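You operate a simulated robot arm through the tools that you are given. There is no shell and no other tool.

You are at the controls of a simulated robot arm. One attempt, no reset.

TASK
Set 2 rpm, switch to reverse and jog the auger back to 0.
Fine: direction off and isolate after.

It is judged by the outcome, as a careful person would: the job done as asked, and still so three seconds after it is handed in. It fails if anything else is knocked over, pushed out of place, dropped, spilled or broken.

THE ROBOT
A 6-joint arm with a two-finger parallel gripper, fixed in place. Base frame: the origin is on the floor under the middle of its stand, x ahead of it, y to its left, z up; the work surface is at about z = 890. Units: mm, rad, N and s.
With the tool pointing down near the work surface it reaches from about 240 to 660 mm from the base axis. Its first joint turns from -1.152 to 1.152 rad. Payload 2.9 kg.
The tool frame sits at the grasp point between the pads (the TCP): z along the fingers, y along the line on which they close. The tips reach 30 mm beyond it. Largest opening 110 mm; finger width 20, thickness 10; the body of the gripper, 48 by 112 mm, starts 55 mm behind the TCP.
Orientation is that of the tool frame in the base frame, as a unit quaternion [x, y, z, w]. With the fingers straight down and closing along the base's y, the tool's x points along the base's -x, its y along +y and its z along -z.

THE INTERFACE
- The arm moves only by the tool move_arm. Its argument "increments" is a list of rows, each an object of numbers (a shift or turn left out is 0, a gripper value left out holds the last): "tx", "ty", "tz": the shift along the tool's x, y, z in mm; "ax", "ay", "az": the turn, a rotation vector about the tool's x, y, z in rad; "gripper": the closure, from 0 (fully open) to 1 (shut). In form: [{"tx": .., "ty": .., "tz": .., "ax": .., "ay": .., "az": .., "gripper": ..}, ...]. A call has 1 to 20 rows; each row is the pose to reach, as a shift and turn from the pose commanded when the call began, along the tool's axes at that moment. Rows are played at 5 a second. More than 50 mm and 0.15 rad between two rows, or a gripper value outside its range, and nothing of the call is played. A pose out of reach is approached as far as the arm can. The call stops where the force on the tool passes 40 N (or 10 N more than at its start, if that is more) or the arm is blocked; 0.2 s more then pass. Each finger travels about 108 mm/s and halts on what it meets, pressing with about 41 N; the grip force reading is that of the motor and also rises with nothing between the fingers. The clock runs only during rows and for 0.2 s after the last one: add rows that repeat a pose to give the fingers time. The reply holds the time, the measured pose of the TCP, the force on the tool along the base axes, the opening and the grip force, in the units named above and with some noise, with the torque about the TCP (base axes, N m) and any sound that the robot's microphone picked up.
- Cameras (640 x 400 px; columns grow to the right, rows downward): "scene" is fixed at [60.9, 418.9, 1401.5]; the picture's right is [-0.89, -0.46, 0.00], its down [-0.18, 0.34, -0.92] and it looks along [0.42, -0.82, -0.39] (base axes); focal length 342 px, centre (320, 200). "wrist" rides on the gripper at [72, 17, -103] in the tool frame; the picture's right is [-0.23, 0.97, 0.00], its down [-0.76, -0.18, -0.62] and it looks along [-0.61, -0.14, 0.78] (tool axes); focal length 222 px, centre (320, 200). There is no depth. A picture from a camera that has moved, and an enlarged one, comes with that camera's place and axes in the base frame and with its lens.
- get_image(camera): a new picture of that camera. No time passes.
- zoom(camera, box): a new picture of the part [left, top, right, bottom] of that camera's present view, enlarged. No time passes.
- finish_job(): hands the job in; it is judged then, once.

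Nothing tells you positions but the pictures and the camera data. Unless the task says otherwise, let go and move clear before handing in.

The tools are called after "Emit:" as name(argument=value, ...) on one line, values as JSON. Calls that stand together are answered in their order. move_arm: Moves the arm, as the interface text tells. Its arguments: {"type":"object","properties":{"increments":{"type":"array"}},"required":["increments"]} The other tools are called the same way: get_image (camera) takes a picture; zoom (camera, box) takes an enlarged picture of a part of a camera's view; finish_job () hands the job in.

At the start:

```text
clock: 0.0
tcp_pos: [450.8, -79.9, 1200.6]
tcp_rot: [0.0, 1.0, 0.001, 0.0]
wrist_force: [-0.1, -0.9, 0.3]
moment: [0.0, 0.01, -0.02]
width: 110.0
finger_force: 0.0
```

scene: 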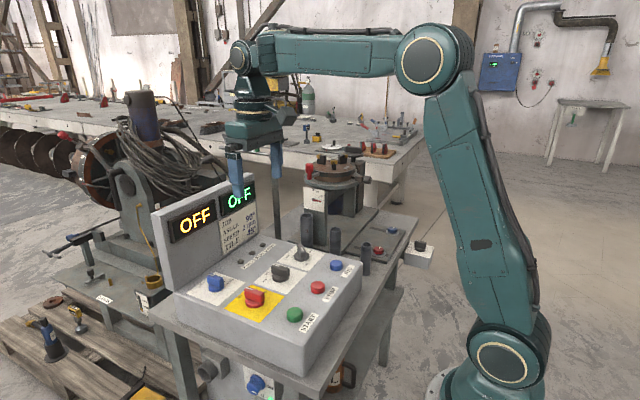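
wrist: 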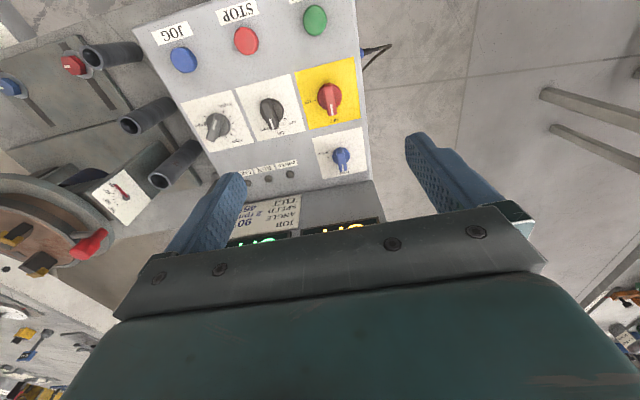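

I see a control console with coloured buttons, a red isolator on yellow, selector knobs, and two displays showing OFF. I'll zoom in to read the labels before moving.

Emit:
zoom(camera="scene", box=[150, 170, 310, 270])

Emit:
zoom(camera="scene", box=[190, 230, 370, 342])

Emit:
zoom(camera="wrist", box=[170, 60, 380, 190])

Emit:
zoom(camera="wrist", box=[220, 150, 400, 262])

Emit:
zoom(camera="scene", box=[190, 330, 350, 400])

```text
4.00 times, centred on (230, 220) of scene
camera zoom: at [60.9, 418.9, 1401.5], right [-0.89, -0.46, 0.0], down [-0.18, 0.34, -0.92], along [0.42, -0.82, -0.39], focal length 1368 px, centre (680, 120)
```

zoom: 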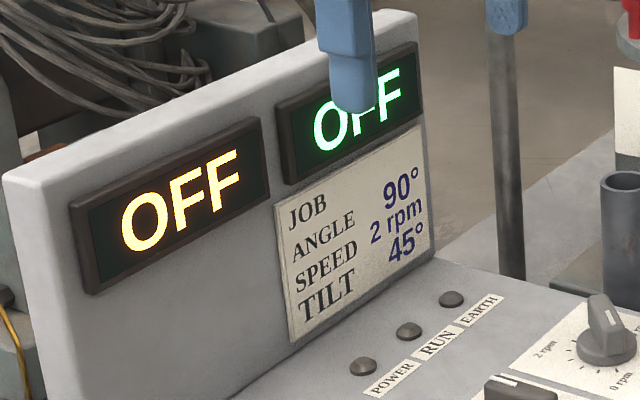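

```text
3.56 times, centred on (280, 286) of scene
camera zoom: at [60.9, 418.9, 1401.5], right [-0.89, -0.46, 0.0], down [-0.18, 0.34, -0.92], along [0.42, -0.82, -0.39], focal length 1216 px, centre (462, -106)
```

zoom: 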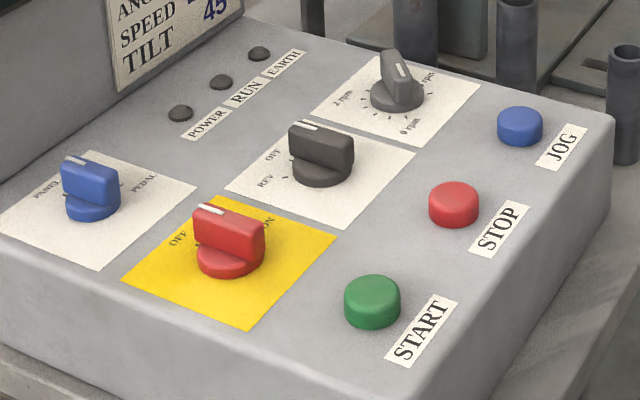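

```text
3.05 times, centred on (275, 125) of wrist
camera zoom: at [379.7, -63.3, 1303.8], right [0.23, 0.97, 0.0], down [0.76, -0.18, 0.62], along [0.61, -0.14, -0.78], focal length 677 px, centre (457, 429)
```

zoom: 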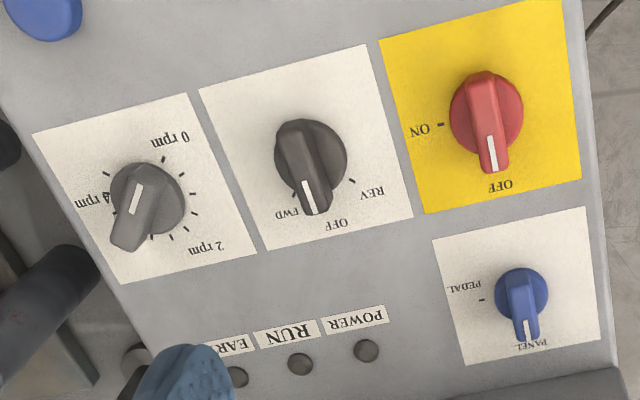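

```text
3.56 times, centred on (310, 206) of wrist
camera zoom: at [379.7, -63.3, 1303.8], right [0.23, 0.97, 0.0], down [0.76, -0.18, 0.62], along [0.61, -0.14, -0.78], focal length 790 px, centre (356, 179)
```

zoom: 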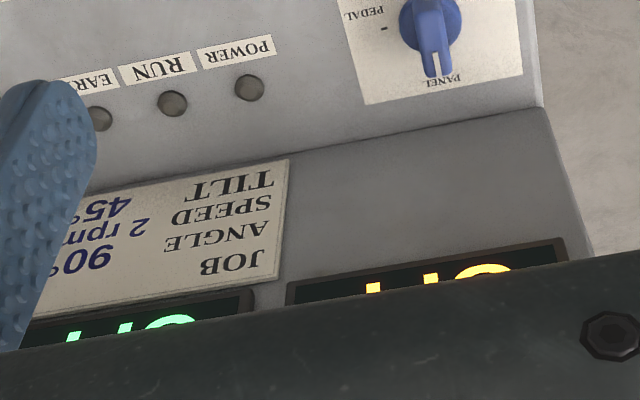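

```text
4.00 times, centred on (270, 365) of scene
camera zoom: at [60.9, 418.9, 1401.5], right [-0.89, -0.46, 0.0], down [-0.18, 0.34, -0.92], along [0.42, -0.82, -0.39], focal length 1368 px, centre (520, -460)
```

zoom: 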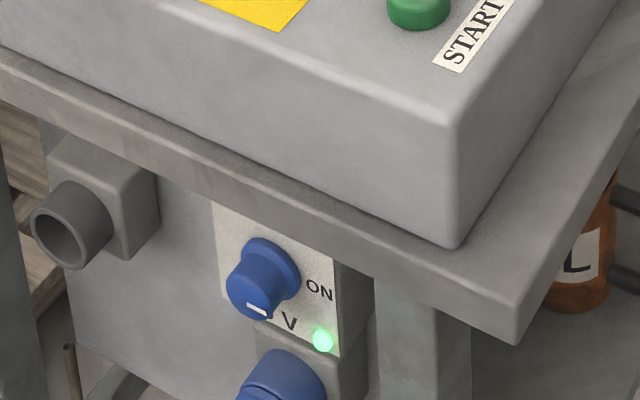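

The console is the thing to work: isolator (red on yellow) OFF, direction OFF, speed knob not yet read clearly. I'll look at the auger and surroundings before moving.

Emit:
zoom(camera="scene", box=[0, 80, 200, 205])

Emit:
zoom(camera="scene", box=[0, 220, 200, 345])

Emit:
zoom(camera="scene", box=[270, 130, 450, 242])

Emit:
zoom(camera="scene", box=[200, 300, 400, 400])

Emit:
zoom(camera="wrist", box=[175, 70, 305, 151])

```text
3.20 times, centred on (100, 142) of scene
camera zoom: at [60.9, 418.9, 1401.5], right [-0.89, -0.46, 0.0], down [-0.18, 0.34, -0.92], along [0.42, -0.82, -0.39], focal length 1095 px, centre (1024, 384)
```

zoom: 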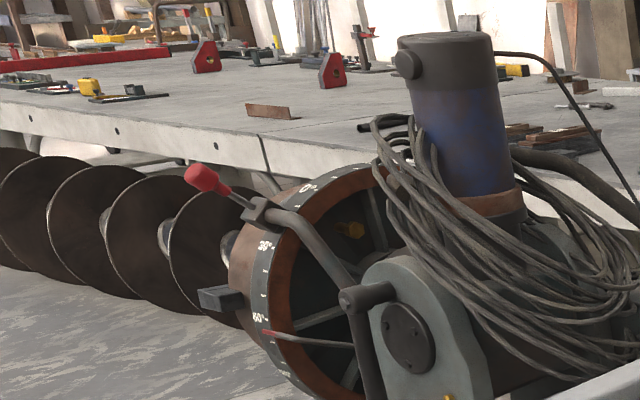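

```text
3.20 times, centred on (100, 282) of scene
camera zoom: at [60.9, 418.9, 1401.5], right [-0.89, -0.46, 0.0], down [-0.18, 0.34, -0.92], along [0.42, -0.82, -0.39], focal length 1095 px, centre (1024, -64)
```

zoom: 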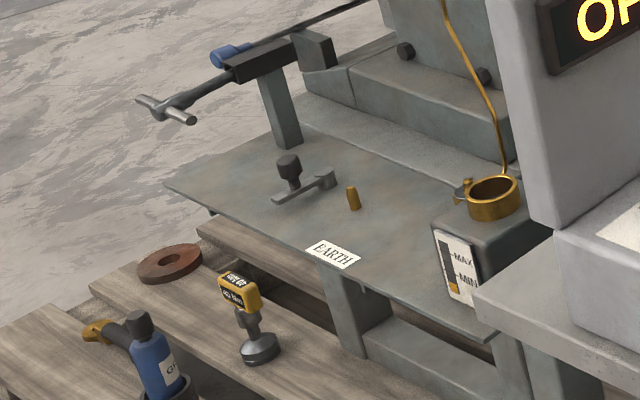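

```text
3.56 times, centred on (360, 186) of scene
camera zoom: at [60.9, 418.9, 1401.5], right [-0.89, -0.46, 0.0], down [-0.18, 0.34, -0.92], along [0.42, -0.82, -0.39], focal length 1216 px, centre (178, 250)
```

zoom: 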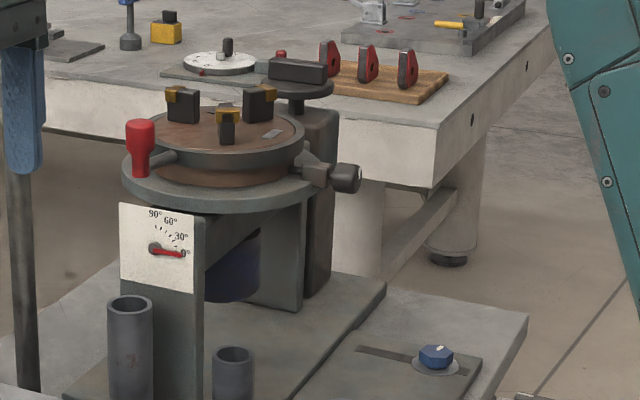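

```text
3.20 times, centred on (300, 350) of scene
camera zoom: at [60.9, 418.9, 1401.5], right [-0.89, -0.46, 0.0], down [-0.18, 0.34, -0.92], along [0.42, -0.82, -0.39], focal length 1095 px, centre (384, -280)
```

zoom: 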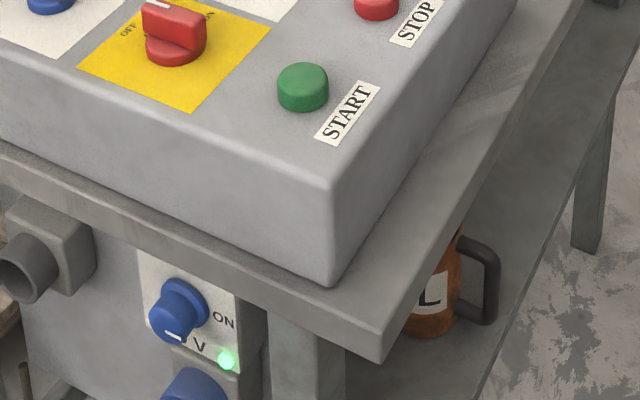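

```text
4.92 times, centred on (240, 110) of wrist
camera zoom: at [379.7, -63.3, 1303.8], right [0.23, 0.97, 0.0], down [0.76, -0.18, 0.62], along [0.61, -0.14, -0.78], focal length 1094 px, centre (714, 641)
```

zoom: 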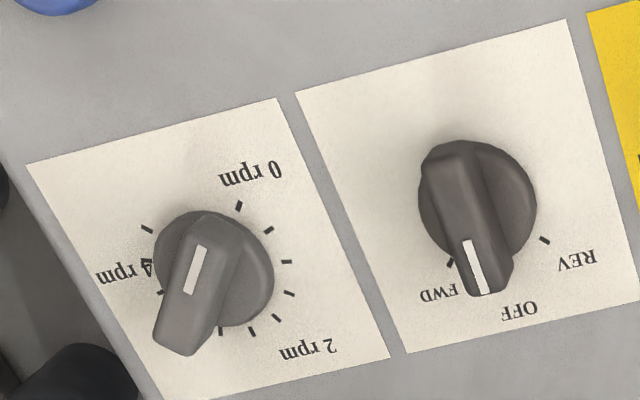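

The panel knobs are upside down from the wrist camera; the buttons nearest the robot are JOG/STOP/START. I'll move back and lower a little for a clearer view of the panel from above.

Emit:
move_arm(increments=[{"tx": 40, "tz": 20}, {"tx": 80, "tz": 50}, {"tx": 120, "tz": 80}, {"tx": 130, "tz": 100}, {"tx": 130, "tz": 100}])

Emit:
get_image(camera="wrist")

Emit:
get_image(camera="scene")

```text
clock: 1.2
tcp_pos: [321.6, -77.1, 1097.2]
tcp_rot: [0.0, 1.0, 0.0, 0.0]
wrist_force: [0.2, 0.1, -1.0]
moment: [-0.01, -0.02, 0.01]
width: 110.1
finger_force: 0.1
```

```text
taken
camera wrist: at [248.9, -60.8, 1202.8], right [0.23, 0.97, 0.0], down [0.76, -0.18, 0.62], along [0.61, -0.14, -0.78], focal length 222 px, centre (320, 200)
```

wrist: 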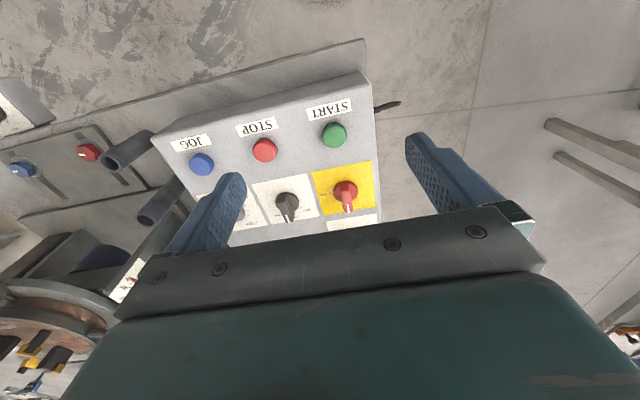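

```text
taken
```

scene: 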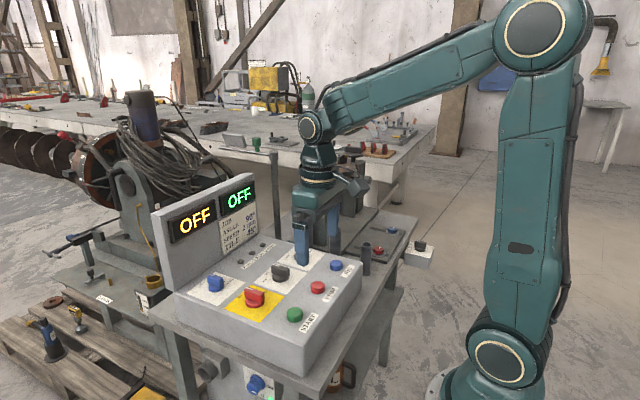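

The buttons sit at about x≈376 (JOG y≈-283, STOP y≈-174, START y≈-69) and the knobs at x≈484 (speed y≈-284, direction y≈-176, isolator y≈-70), panel top z≈885. Next I go high above the speed knob to read it.

Emit:
move_arm(increments=[{"tx": -20, "ty": -26}, {"tx": -40, "ty": -52}, {"tx": -60, "ty": -78}, {"tx": -80, "ty": -104, "tz": 10}, {"tx": -100, "ty": -130, "tz": 20}, {"tx": -120, "ty": -156, "tz": 35}, {"tx": -140, "ty": -182, "tz": 50}, {"tx": -162, "ty": -207, "tz": 60}, {"tx": -162, "ty": -207, "tz": 60}])

Emit:
get_image(camera="wrist")

Emit:
get_image(camera="scene")

```text
clock: 3.2
tcp_pos: [483.8, -287.8, 1040.6]
tcp_rot: [0.0, 1.0, 0.0, 0.0]
wrist_force: [0.3, -0.1, 0.9]
moment: [0.0, -0.02, -0.01]
width: 109.8
finger_force: 0.1
```

```text
taken
camera wrist: at [412.5, -270.9, 1145.5], right [0.23, 0.97, 0.0], down [0.76, -0.18, 0.62], along [0.61, -0.14, -0.78], focal length 222 px, centre (320, 200)
```

wrist: 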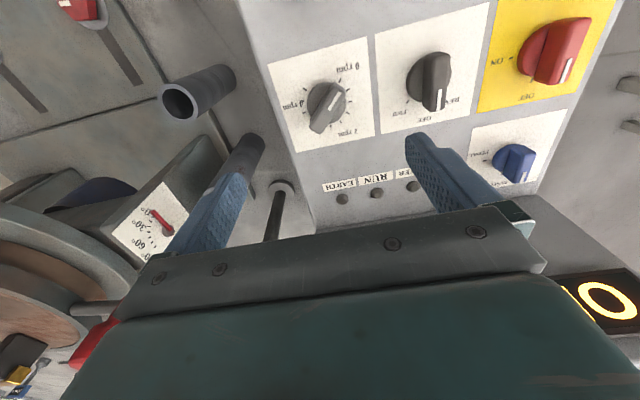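

```text
taken
```

scene: 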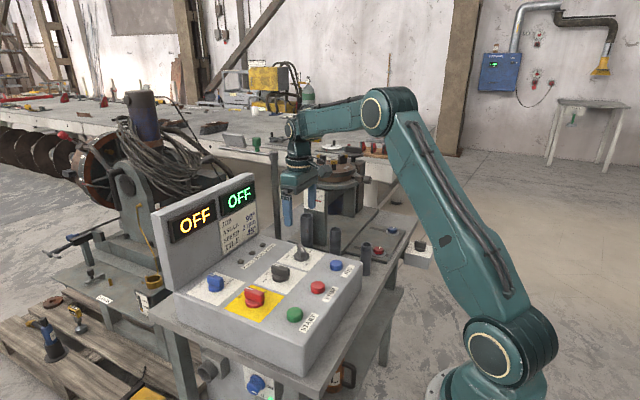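

Emit:
zoom(camera="wrist", box=[260, 45, 420, 145])

Emit:
zoom(camera="wrist", box=[370, 0, 640, 169])

Emit:
zoom(camera="scene", box=[255, 220, 351, 280])

```text
4.00 times, centred on (340, 95) of wrist
camera zoom: at [412.5, -270.9, 1145.5], right [0.23, 0.97, 0.0], down [0.76, -0.18, 0.62], along [0.61, -0.14, -0.78], focal length 888 px, centre (240, 620)
```

zoom: 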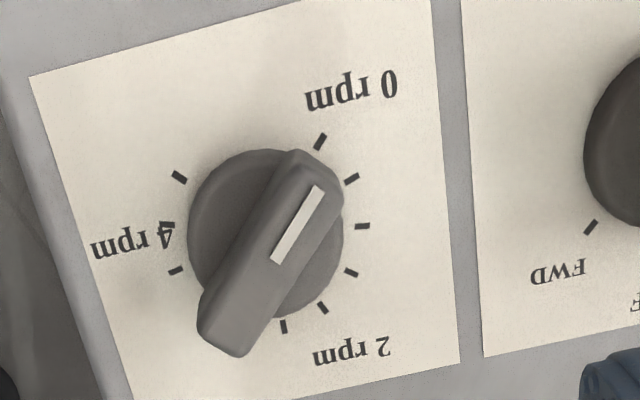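

```text
2.37 times, centred on (505, 84) of wrist
camera zoom: at [412.5, -270.9, 1145.5], right [0.23, 0.97, 0.0], down [0.76, -0.18, 0.62], along [0.61, -0.14, -0.78], focal length 526 px, centre (-118, 473)
```

zoom: 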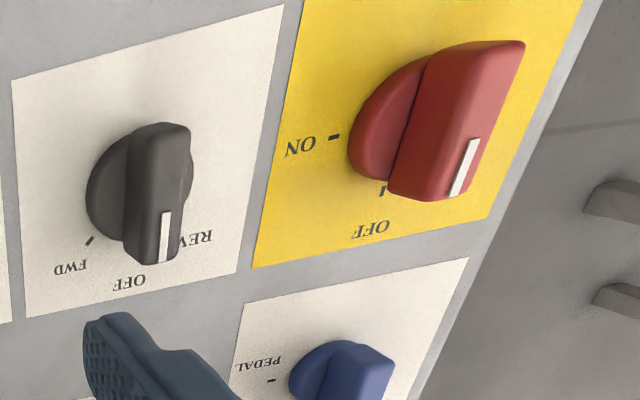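

```text
6.67 times, centred on (303, 250) of scene
camera zoom: at [60.9, 418.8, 1401.5], right [-0.89, -0.46, 0.0], down [-0.18, 0.34, -0.92], along [0.42, -0.82, -0.39], focal length 2281 px, centre (433, -133)
```

zoom: 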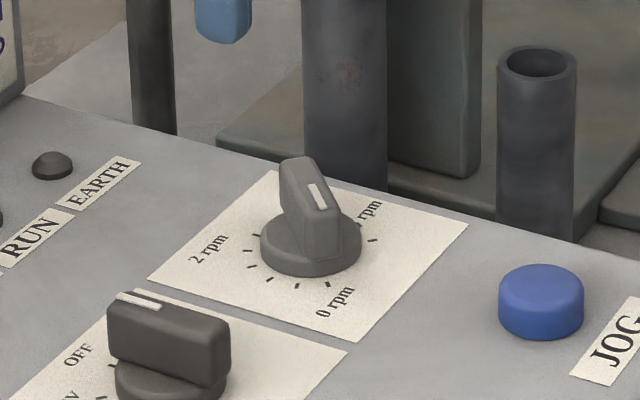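

The speed knob's white mark points to the 0 rpm tick (11 ticks, 270° sweep, so 2 rpm is the 5th tick, roughly 108° clockwise). The isolator must go on first (OFF at 12 o'clock, ON at 3 o'clock), so I'll move above it.

Emit:
move_arm(increments=[{"ty": 40}, {"ty": 80}, {"ty": 120}, {"ty": 160, "tz": 10}, {"ty": 190, "tz": 20}, {"ty": 217.8, "tz": 30.6}, {"ty": 217.8, "tz": 30.6}])

Emit:
get_image(camera="wrist")

Emit:
get_image(camera="scene")

Emit:
zoom(camera="wrist", box=[240, 60, 400, 160])

```text
clock: 4.8
tcp_pos: [482.7, -65.1, 1008.9]
tcp_rot: [0.0, 1.0, 0.0, 0.0]
wrist_force: [0.0, 0.4, -0.1]
moment: [0.03, 0.01, -0.02]
width: 110.1
finger_force: 0.0
```

```text
taken
camera wrist: at [410.6, -49.1, 1112.7], right [0.23, 0.97, 0.0], down [0.76, -0.18, 0.62], along [0.61, -0.14, -0.78], focal length 222 px, centre (320, 200)
```

wrist: 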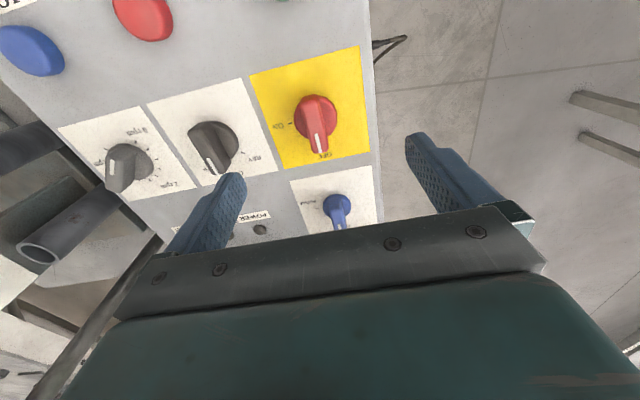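

```text
taken
```

scene: 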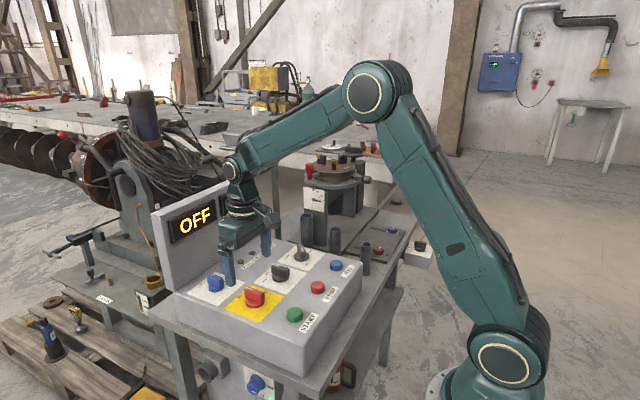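

```text
4.00 times, centred on (320, 110) of wrist
camera zoom: at [410.6, -49.1, 1112.7], right [0.23, 0.97, 0.0], down [0.76, -0.18, 0.62], along [0.61, -0.14, -0.78], focal length 888 px, centre (320, 560)
```

zoom: 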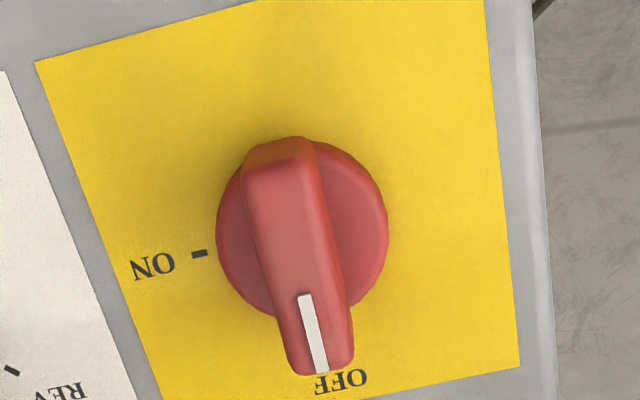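

The isolator knob is centred at about (480, -70), its bar along x, pointing to OFF. I'll let the arm settle, partly close the fingers, and check its true position before descending.

Emit:
move_arm(increments=[{"gripper": 0.5}, {"gripper": 0.5}, {"gripper": 0.5}])

Emit:
get_image(camera="wrist")

Emit:
zoom(camera="wrist", box=[240, 60, 400, 160])

```text
clock: 5.6
tcp_pos: [482.3, -66.1, 1009.4]
tcp_rot: [0.0, 1.0, 0.0, -0.001]
wrist_force: [0.2, 0.0, 0.2]
moment: [0.0, 0.0, 0.02]
width: 55.0
finger_force: 0.0
```

```text
taken
camera wrist: at [410.7, -49.5, 1112.8], right [0.23, 0.97, 0.0], down [0.76, -0.18, 0.62], along [0.61, -0.14, -0.78], focal length 222 px, centre (320, 200)
```

wrist: 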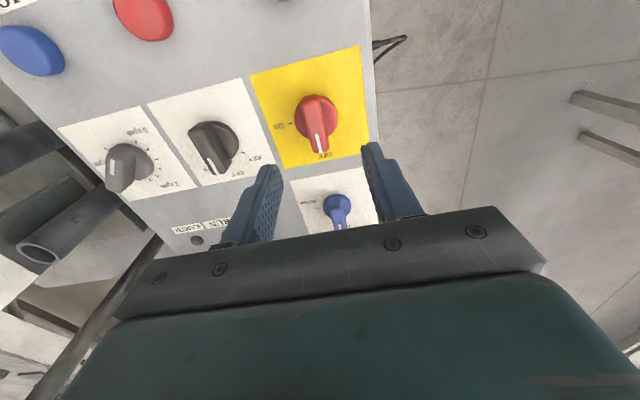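

```text
4.00 times, centred on (320, 110) of wrist
camera zoom: at [410.7, -49.5, 1112.8], right [0.23, 0.97, 0.0], down [0.76, -0.18, 0.62], along [0.61, -0.14, -0.78], focal length 888 px, centre (320, 560)
```

zoom: 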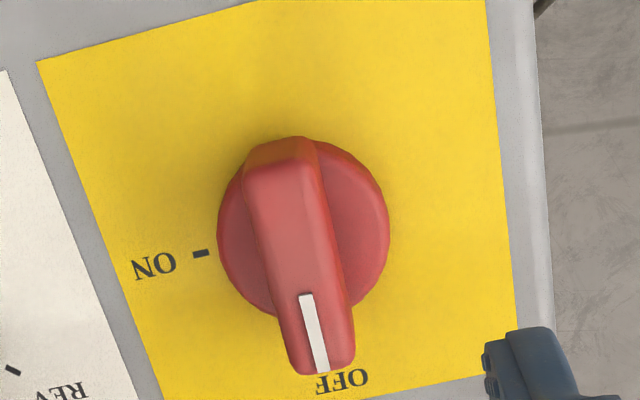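

The arm is steady with the TCP at about (482.7, -66.5, 1010). The knob is about 2 mm nearer the base and 4 mm to the right of the tool axis, so I'll correct that and descend partway.

Emit:
move_arm(increments=[{"tx": 2, "ty": -4.2, "tz": 10}, {"tx": 2, "ty": -4.2, "tz": 30}, {"tx": 2, "ty": -4.2, "tz": 50}, {"tx": 2, "ty": -4.2, "tz": 55}, {"tx": 2, "ty": -4.2, "tz": 55}])

Emit:
get_image(camera="wrist")

Emit:
zoom(camera="wrist", box=[240, 80, 400, 180])

Emit:
zoom(camera="scene", box=[190, 240, 318, 320])

```text
clock: 6.8
tcp_pos: [480.6, -72.5, 954.3]
tcp_rot: [-0.001, 1.0, -0.001, 0.001]
wrist_force: [-0.7, 0.3, -1.0]
moment: [0.0, -0.01, 0.0]
width: 54.9
finger_force: 0.2
```

```text
taken
camera wrist: at [409.6, -55.0, 1058.4], right [0.23, 0.97, 0.0], down [0.76, -0.18, 0.62], along [0.61, -0.14, -0.78], focal length 222 px, centre (320, 200)
```

wrist: 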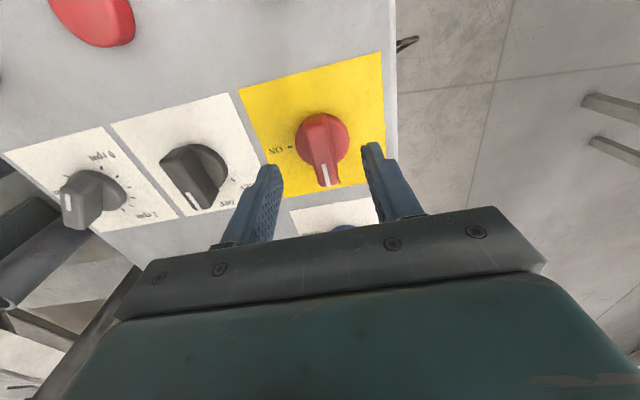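

```text
4.00 times, centred on (320, 130) of wrist
camera zoom: at [409.6, -55.0, 1058.4], right [0.23, 0.97, 0.0], down [0.76, -0.18, 0.62], along [0.61, -0.14, -0.78], focal length 888 px, centre (320, 480)
```

zoom: 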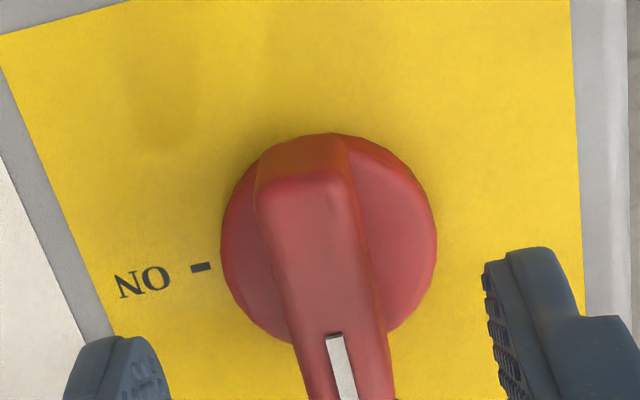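

```text
5.00 times, centred on (254, 280) of scene
camera zoom: at [60.9, 418.9, 1401.5], right [-0.89, -0.46, 0.0], down [-0.18, 0.34, -0.92], along [0.42, -0.82, -0.39], focal length 1711 px, centre (650, -200)
```

zoom: 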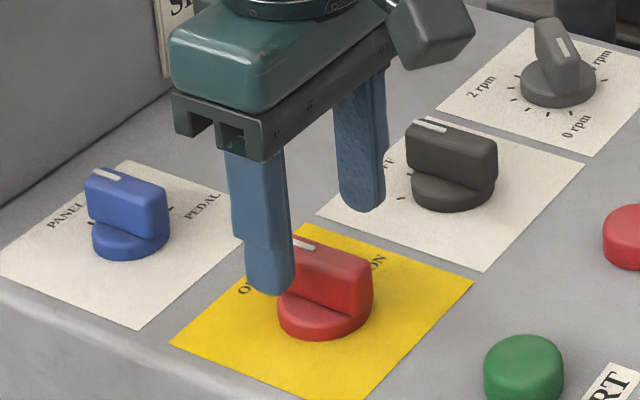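

The fingers straddle the red isolator bar well. I'll trim about 1.5 mm, lower until the tips are around z≈902, and close on the bar.

Emit:
move_arm(increments=[{"tx": 1, "ty": 1.6, "tz": 8}, {"tx": 1, "ty": 1.6, "tz": 16}, {"tx": 1, "ty": 1.6, "tz": 23}, {"tx": 1, "ty": 1.6, "tz": 23}])

Emit:
get_image(camera="wrist")

Emit:
zoom(camera="scene", box=[190, 240, 318, 320])

```text
clock: 7.8
tcp_pos: [480.9, -71.2, 932.1]
tcp_rot: [0.0, 1.0, 0.0, 0.0]
wrist_force: [0.2, -0.2, 0.8]
moment: [-0.02, -0.02, -0.01]
width: 54.8
finger_force: 0.0
```

```text
taken
camera wrist: at [408.8, -54.3, 1035.6], right [0.23, 0.97, 0.0], down [0.76, -0.18, 0.62], along [0.61, -0.14, -0.78], focal length 222 px, centre (320, 200)
```

wrist: 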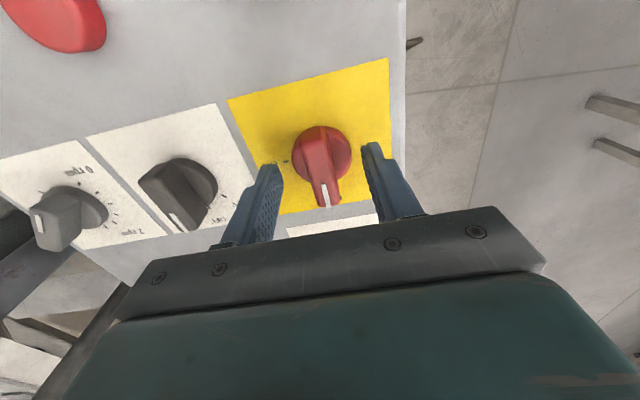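

```text
5.00 times, centred on (254, 280) of scene
camera zoom: at [60.9, 418.9, 1401.5], right [-0.89, -0.46, 0.0], down [-0.18, 0.34, -0.92], along [0.42, -0.82, -0.39], focal length 1711 px, centre (650, -200)
```

zoom: 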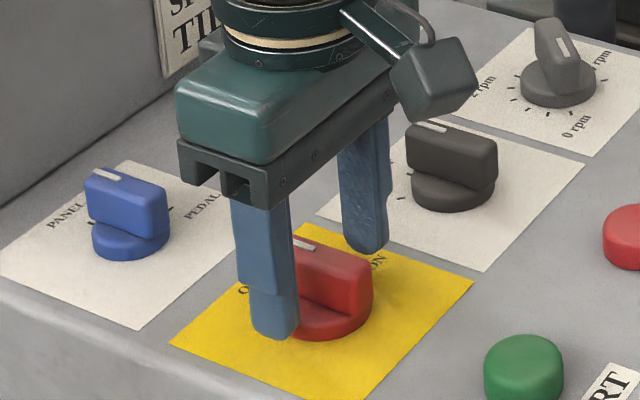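

The tips are beside the bar just above the panel. I'll close now; a final width near 16 mm means I have the bar, near 44 mm means I'm on the disc.

Emit:
move_arm(increments=[{"tz": -3, "gripper": 0.5}, {"tz": -3, "gripper": 0.65}, {"tz": -3, "gripper": 0.8}, {"tz": -3, "gripper": 0.9}, {"tz": -3, "gripper": 0.9}])

Emit:
get_image(camera="wrist")

```text
clock: 9.0
tcp_pos: [480.1, -70.6, 934.9]
tcp_rot: [-0.001, 1.0, 0.0, 0.0]
wrist_force: [-0.4, 12.8, 1.3]
moment: [0.11, 0.13, -0.13]
width: 15.6
finger_force: 44.9
```

```text
taken
camera wrist: at [408.7, -53.4, 1039.0], right [0.22, 0.97, 0.0], down [0.76, -0.18, 0.62], along [0.61, -0.14, -0.78], focal length 222 px, centre (320, 200)
```

wrist: 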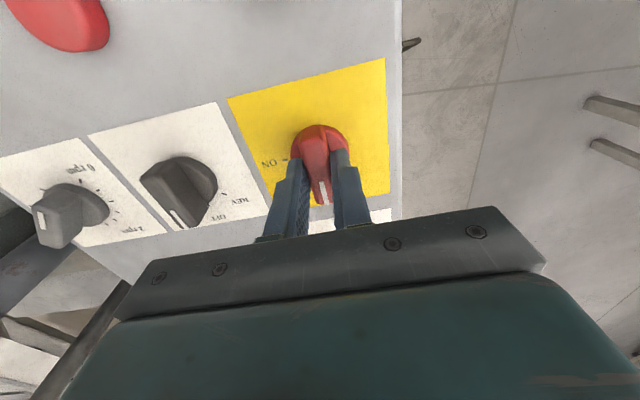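

I have the isolator bar (width 15.6 mm) with about 13 N side load, so I'll ease 1 mm in +y, then turn clockwise from above (positive about tool z) toward ON.

Emit:
move_arm(increments=[{"ty": 0.6}, {"ty": 1.2}, {"ty": 1.2}])

```text
clock: 9.8
tcp_pos: [480.4, -69.8, 935.8]
tcp_rot: [-0.001, 1.0, 0.0, 0.002]
wrist_force: [4.4, 16.5, 14.5]
moment: [0.23, 1.14, -0.07]
width: 16.1
finger_force: 45.6
```

Emit:
move_arm(increments=[{"ty": 0}, {"ty": 0}])

```text
clock: 10.4
tcp_pos: [479.6, -69.9, 934.7]
tcp_rot: [0.0, 1.0, 0.001, 0.002]
wrist_force: [3.2, 17.6, 22.3]
moment: [0.25, 0.72, -0.09]
width: 15.9
finger_force: 45.6
```

Emit:
move_arm(increments=[{"ty": -1.2}, {"ty": -2}, {"ty": -2}])

```text
clock: 11.2
tcp_pos: [480.0, -70.8, 935.1]
tcp_rot: [-0.002, 1.0, 0.003, -0.001]
wrist_force: [-6.1, 29.6, 26.4]
moment: [0.01, -0.08, -0.35]
width: 15.5
finger_force: 44.5
```

Side and vertical loads are building, so the commanded pose is slightly off the gripped bar. I'll ease back +y and up a little to relieve it.

Emit:
move_arm(increments=[{"ty": 1, "tz": -0.5}, {"ty": 2.5, "tz": -1}, {"ty": 2.5, "tz": -1}, {"ty": 2.5, "tz": -1}])

```text
clock: 12.2
tcp_pos: [481.0, -70.6, 935.3]
tcp_rot: [0.0, 1.0, 0.001, -0.001]
wrist_force: [-1.9, 14.4, -5.1]
moment: [0.27, -1.37, 0.01]
width: 15.7
finger_force: 45.2
```

Emit:
move_arm(increments=[{"ty": 1, "tz": 0.1}, {"ty": 2, "tz": 0.2}, {"ty": 2, "tz": 0.2}, {"ty": 2, "tz": 0.2}])

```text
clock: 13.2
tcp_pos: [480.3, -70.1, 935.0]
tcp_rot: [0.002, 1.0, -0.002, 0.0]
wrist_force: [8.7, -8.3, -17.4]
moment: [-0.16, 0.35, 0.01]
width: 16.1
finger_force: 45.2
```

The grip is stiff enough that tiny arm errors show as force. I'll loosen to about 18 mm so the fingers just straddle the bar, then turn it clockwise to ON.

Emit:
move_arm(increments=[{"gripper": 0.835}, {"gripper": 0.835}, {"gripper": 0.835, "az": 0.13}, {"az": 0.26}, {"az": 0.39}, {"az": 0.52}, {"az": 0.65}, {"az": 0.78}, {"az": 0.78}])

Emit:
get_image(camera="wrist")

Emit:
get_image(camera="scene")

```text
clock: 15.2
tcp_pos: [481.0, -67.0, 934.6]
tcp_rot: [0.381, 0.924, 0.001, 0.0]
wrist_force: [-1.4, -1.6, -1.0]
moment: [-0.01, 0.02, 0.01]
width: 18.8
finger_force: 0.9
```

```text
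taken
camera wrist: at [441.9, -5.3, 1039.0], right [0.85, 0.53, 0.0], down [0.42, -0.66, 0.62], along [0.33, -0.53, -0.78], focal length 222 px, centre (320, 200)
```

wrist: 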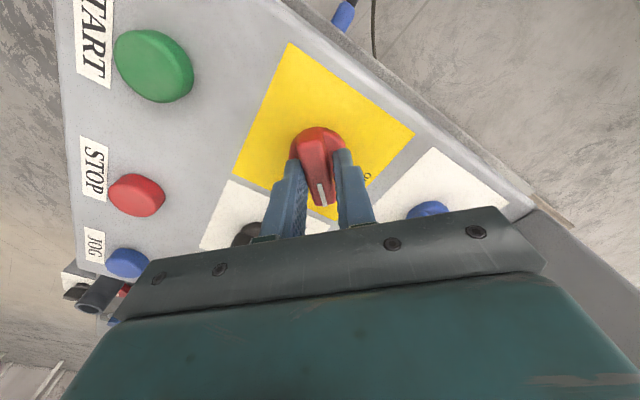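

```text
taken
```

scene: 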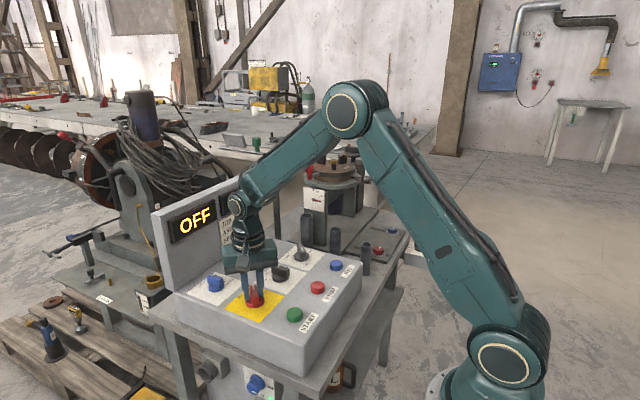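

The isolator bar is following the fingers and is halfway. I'll continue turning to ON with a small centring correction.

Emit:
move_arm(increments=[{"tx": -0.7, "ty": -0.7, "az": 0.13}, {"tx": -1.2, "ty": -1.2, "az": 0.26}, {"tx": -1.2, "ty": -1.2, "az": 0.39}, {"tx": -1.2, "ty": -1.2, "az": 0.52}, {"tx": -1.2, "ty": -1.2, "az": 0.65}, {"tx": -1.2, "ty": -1.2, "az": 0.78}, {"tx": -1.2, "ty": -1.2, "az": 0.87}, {"tx": -1.2, "ty": -1.2, "az": 0.87}])

Emit:
get_image(camera="wrist")

Emit:
get_image(camera="scene")

```text
clock: 17.0
tcp_pos: [480.8, -69.5, 933.5]
tcp_rot: [0.735, 0.678, -0.001, 0.0]
wrist_force: [-1.4, -0.6, -0.2]
moment: [0.02, 0.02, 0.01]
width: 18.6
finger_force: 0.6
```

```text
taken
camera wrist: at [503.9, 0.7, 1038.7], right [0.95, -0.31, 0.0], down [-0.24, -0.74, 0.62], along [-0.19, -0.59, -0.78], focal length 222 px, centre (320, 200)
```

wrist: 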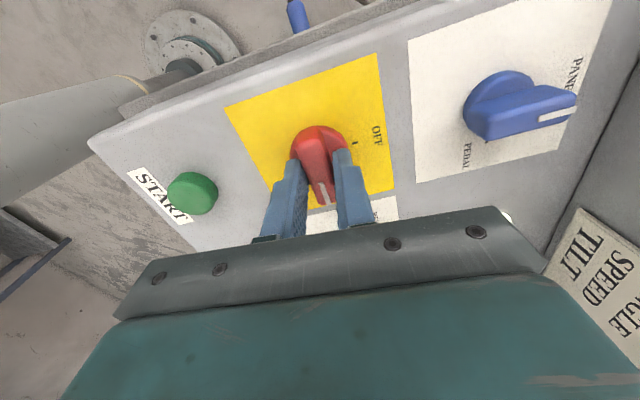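

```text
taken
```

scene: 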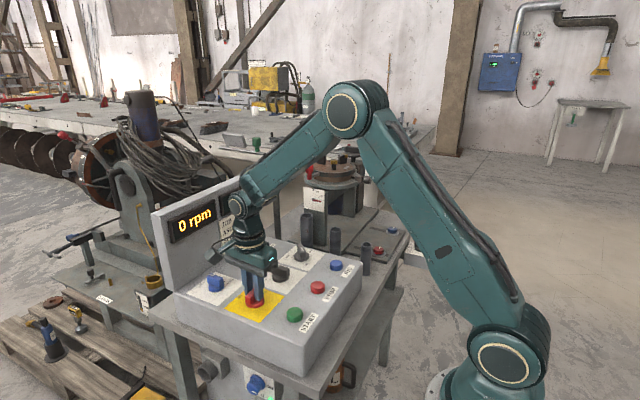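

The display now reads "0 rpm", so the isolator is ON. I'll open, lift clear, and rotate the gripper to suit the speed knob.

Emit:
move_arm(increments=[{"gripper": 0.6}, {"gripper": 0.55}, {"tz": -20, "gripper": 0.55}, {"tz": -45}, {"tz": -66, "az": -0.14}, {"tz": -66, "az": -0.28}, {"tz": -66, "az": -0.42}, {"tz": -66, "az": -0.56}, {"tz": -66, "az": -0.7}, {"tz": -66, "az": -0.84}, {"tz": -66, "az": -0.865}, {"tz": -66, "az": -0.865}])

Emit:
get_image(camera="scene")

Emit:
get_image(camera="wrist")

```text
clock: 19.6
tcp_pos: [481.1, -70.1, 999.7]
tcp_rot: [0.382, 0.924, 0.0, 0.0]
wrist_force: [-0.9, 0.6, 0.0]
moment: [0.02, 0.01, -0.02]
width: 49.7
finger_force: 0.0
```

```text
taken
```

scene: 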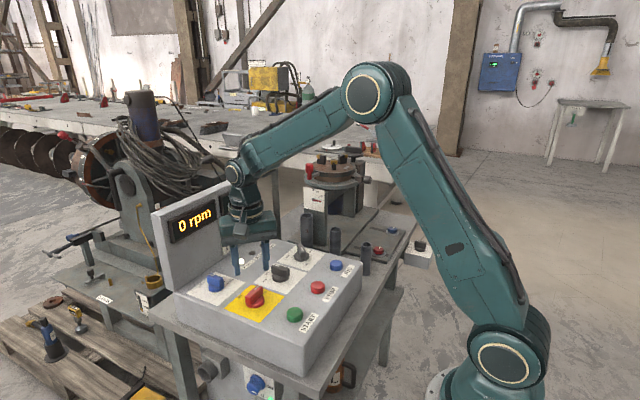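

```text
taken
camera wrist: at [441.9, -7.0, 1105.1], right [0.85, 0.53, 0.0], down [0.41, -0.66, 0.62], along [0.33, -0.53, -0.78], focal length 222 px, centre (320, 200)
```

wrist: 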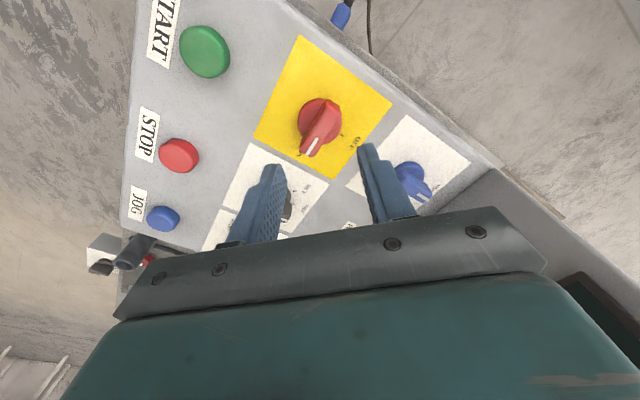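

Power is on and the isolator bar points to ON. Now I move across, staying high, to above the speed knob at about (481, -281).

Emit:
move_arm(increments=[{"tx": -25, "ty": -25}, {"tx": -50, "ty": -50}, {"tx": -75, "ty": -75}, {"tx": -100, "ty": -100}, {"tx": -125, "ty": -125}, {"tx": -149, "ty": -149}, {"tx": -149, "ty": -149}, {"tx": -149, "ty": -149}])

Emit:
get_image(camera="wrist")

Emit:
zoom(camera="wrist", box=[240, 60, 400, 160])

Emit:
get_image(camera="scene")

```text
clock: 21.4
tcp_pos: [481.4, -281.4, 1001.4]
tcp_rot: [0.383, 0.924, 0.0, 0.0]
wrist_force: [-0.5, 0.3, -0.3]
moment: [-0.02, -0.01, 0.0]
width: 49.5
finger_force: 0.1
```

```text
taken
camera wrist: at [443.2, -217.6, 1105.3], right [0.85, 0.53, 0.0], down [0.41, -0.66, 0.62], along [0.33, -0.53, -0.78], focal length 222 px, centre (320, 200)
```

wrist: 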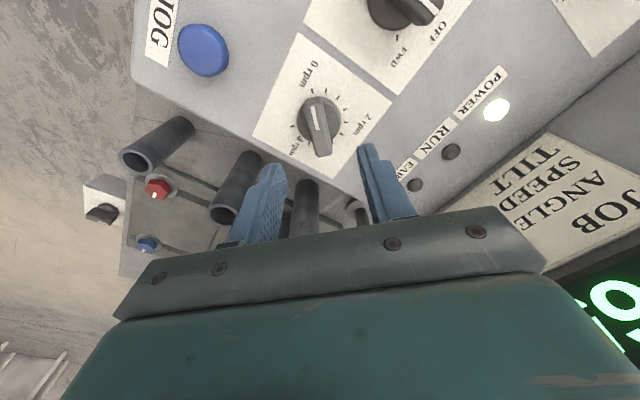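

```text
4.00 times, centred on (320, 110) of wrist
camera zoom: at [443.2, -217.6, 1105.3], right [0.85, 0.53, 0.0], down [0.41, -0.66, 0.62], along [0.33, -0.53, -0.78], focal length 888 px, centre (320, 560)
```

zoom: 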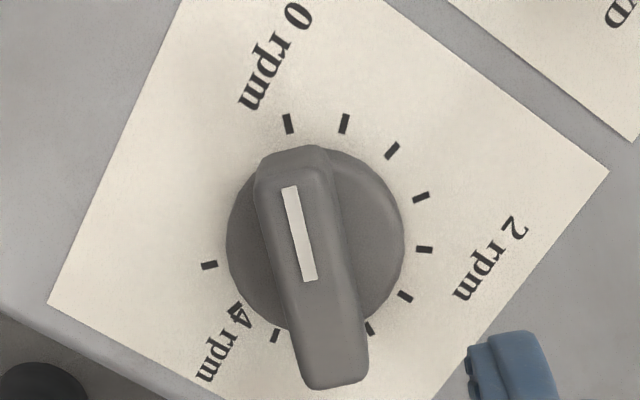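

```text
taken
```

scene: 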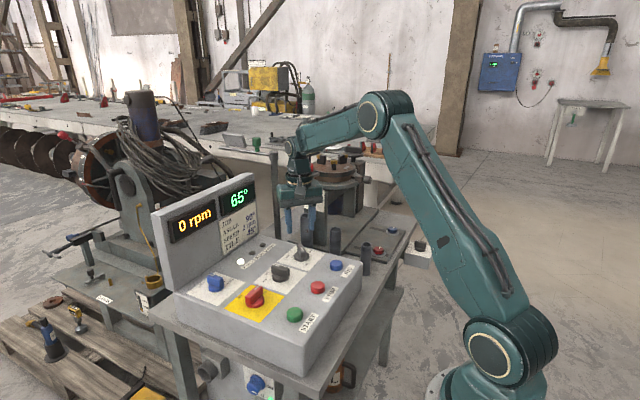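

The panel now shows 0 rpm and 65°. The speed knob bar lines up with the fingers; I'll correct 2.6 mm, descend, and straddle the bar with a light fit.

Emit:
move_arm(increments=[{"tx": 1.5, "ty": -0.5, "tz": 15}, {"tx": 2.5, "ty": -0.6, "tz": 35}, {"tx": 2.5, "ty": -0.6, "tz": 55}, {"tx": 2.5, "ty": -0.6, "tz": 66}, {"tx": 2.5, "ty": -0.6, "tz": 66}])

Emit:
get_image(camera="wrist")

Emit:
zoom(camera="scene", box=[255, 220, 351, 280])

```text
clock: 22.6
tcp_pos: [478.6, -280.3, 933.3]
tcp_rot: [0.382, 0.924, 0.0, 0.001]
wrist_force: [0.9, 0.4, 0.6]
moment: [0.0, -0.02, -0.01]
width: 49.3
finger_force: 0.1
```

```text
taken
camera wrist: at [440.1, -216.5, 1037.4], right [0.85, 0.53, 0.0], down [0.41, -0.66, 0.62], along [0.33, -0.53, -0.78], focal length 222 px, centre (320, 200)
```

wrist: 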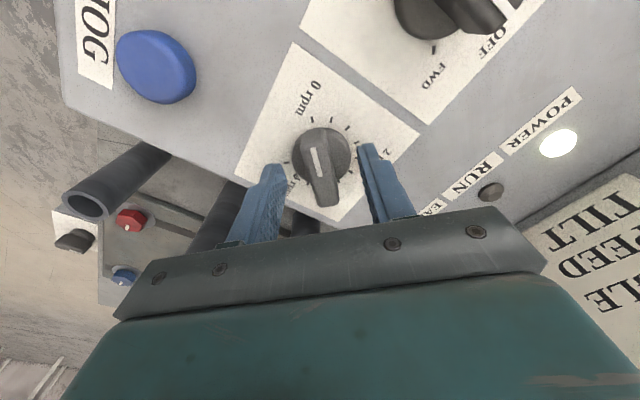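

```text
6.67 times, centred on (303, 250) of scene
camera zoom: at [60.9, 418.9, 1401.5], right [-0.89, -0.46, 0.0], down [-0.18, 0.34, -0.92], along [0.42, -0.82, -0.39], focal length 2281 px, centre (433, -133)
```

zoom: 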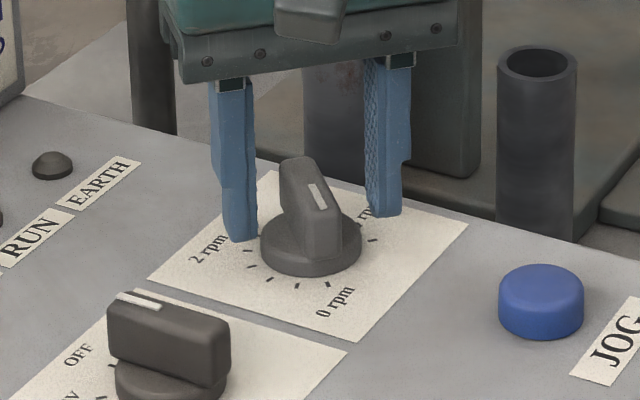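

Fingers are on both sides of the bar, tips just above the disc. Closing to a light straddle.

Emit:
move_arm(increments=[{"gripper": 0.7}, {"gripper": 0.8}, {"gripper": 0.845}, {"gripper": 0.845}])

Emit:
get_image(camera="wrist")

Emit:
zoom(camera="wrist", box=[240, 100, 400, 200])

```text
clock: 23.6
tcp_pos: [477.2, -279.2, 933.9]
tcp_rot: [0.383, 0.924, 0.0, -0.001]
wrist_force: [0.4, 0.5, 1.9]
moment: [0.01, 0.0, 0.01]
width: 17.5
finger_force: 0.0
```

```text
taken
camera wrist: at [440.1, -216.4, 1037.6], right [0.85, 0.53, 0.0], down [0.41, -0.66, 0.62], along [0.33, -0.53, -0.78], focal length 222 px, centre (320, 200)
```

wrist: 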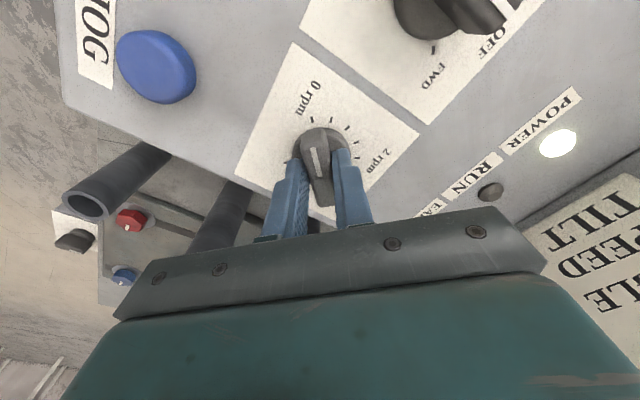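

```text
4.00 times, centred on (320, 150) of wrist
camera zoom: at [440.1, -216.4, 1037.6], right [0.85, 0.53, 0.0], down [0.41, -0.66, 0.62], along [0.33, -0.53, -0.78], focal length 888 px, centre (320, 400)
```

zoom: 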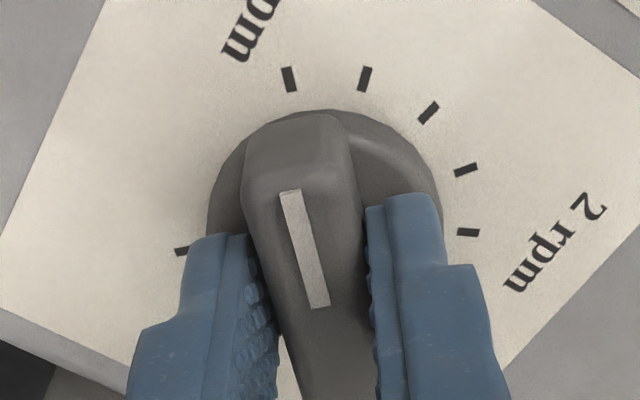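

No load and well straddled. Turning the speed knob clockwise in stages, watching the rpm display.

Emit:
move_arm(increments=[{"az": 0.14}, {"az": 0.28}, {"az": 0.42}, {"az": 0.56}, {"az": 0.7}, {"az": 0.84}, {"az": 0.98}, {"az": 1.1}, {"az": 1.1}])

Emit:
get_image(camera="scene")

Emit:
get_image(camera="wrist")

```text
clock: 25.6
tcp_pos: [478.6, -279.0, 935.5]
tcp_rot: [0.81, 0.586, 0.0, 0.0]
wrist_force: [1.6, -2.7, -0.4]
moment: [-0.01, -0.06, 0.05]
width: 18.8
finger_force: 1.8
```

```text
taken
```

scene: 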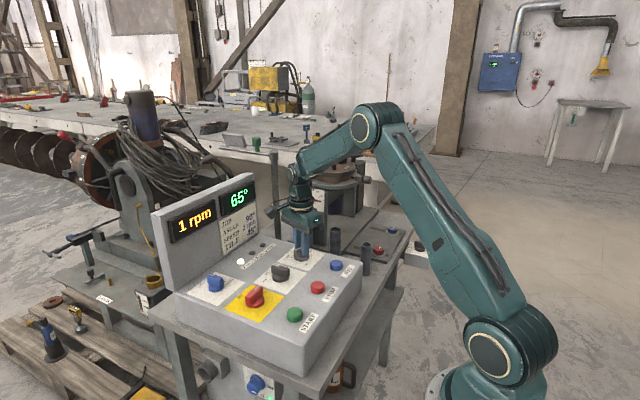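

```text
taken
camera wrist: at [518.1, -215.9, 1039.6], right [0.85, -0.52, 0.0], down [-0.41, -0.67, 0.62], along [-0.32, -0.53, -0.78], focal length 222 px, centre (320, 200)
```

wrist: 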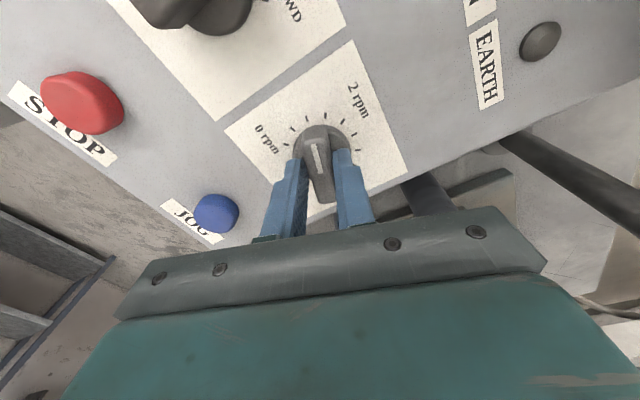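

Display reads 1 rpm and the knob follows. Continuing toward the 2 rpm tick.

Emit:
move_arm(increments=[{"az": 0.14}, {"az": 0.28}, {"az": 0.42}, {"az": 0.56}, {"az": 0.7}, {"az": 0.78}, {"az": 0.78}])

Emit:
zoom(camera="scene", box=[150, 170, 270, 245])

Emit:
zoom(camera="wrist", box=[240, 70, 400, 170])

Emit:
get_image(camera="wrist")

```text
clock: 27.2
tcp_pos: [477.4, -279.8, 934.7]
tcp_rot: [0.972, 0.234, 0.0, 0.0]
wrist_force: [0.5, -4.5, 2.1]
moment: [-0.07, -0.02, 0.02]
width: 18.9
finger_force: 1.7
```

```text
5.33 times, centred on (210, 208) of scene
camera zoom: at [60.9, 418.8, 1401.5], right [-0.89, -0.46, 0.0], down [-0.18, 0.34, -0.92], along [0.42, -0.82, -0.39], focal length 1825 px, centre (907, 160)
```

zoom: 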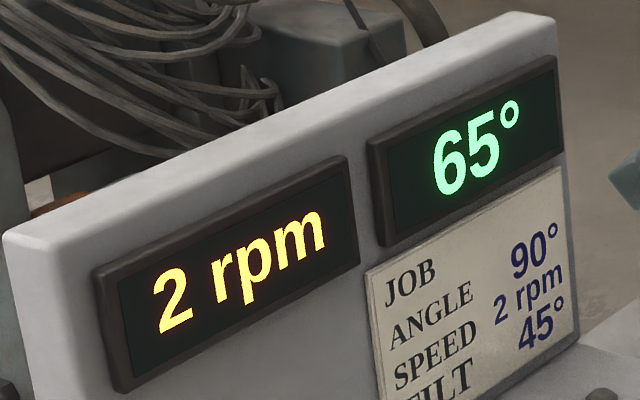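

```text
4.00 times, centred on (320, 120) of wrist
camera zoom: at [550.3, -261.6, 1038.5], right [0.24, -0.97, 0.0], down [-0.76, -0.19, 0.62], along [-0.6, -0.15, -0.78], focal length 888 px, centre (320, 520)
```

zoom: 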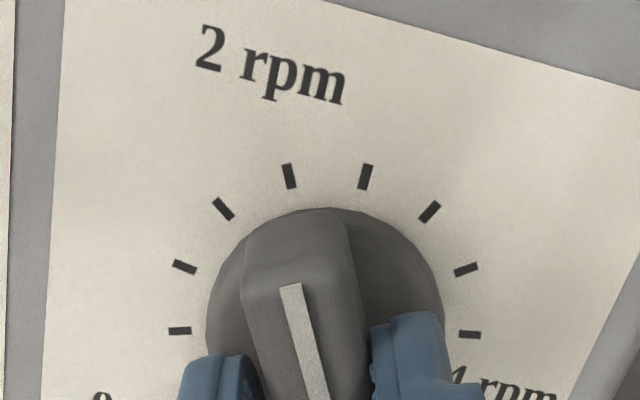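

```text
taken
camera wrist: at [550.3, -261.6, 1038.5], right [0.24, -0.97, 0.0], down [-0.76, -0.19, 0.62], along [-0.6, -0.15, -0.78], focal length 222 px, centre (320, 200)
```

wrist: 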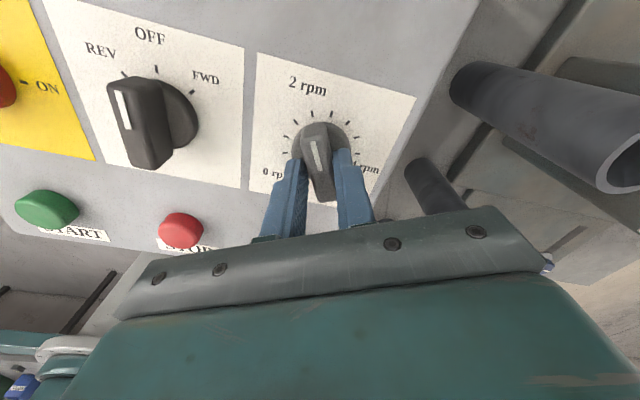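

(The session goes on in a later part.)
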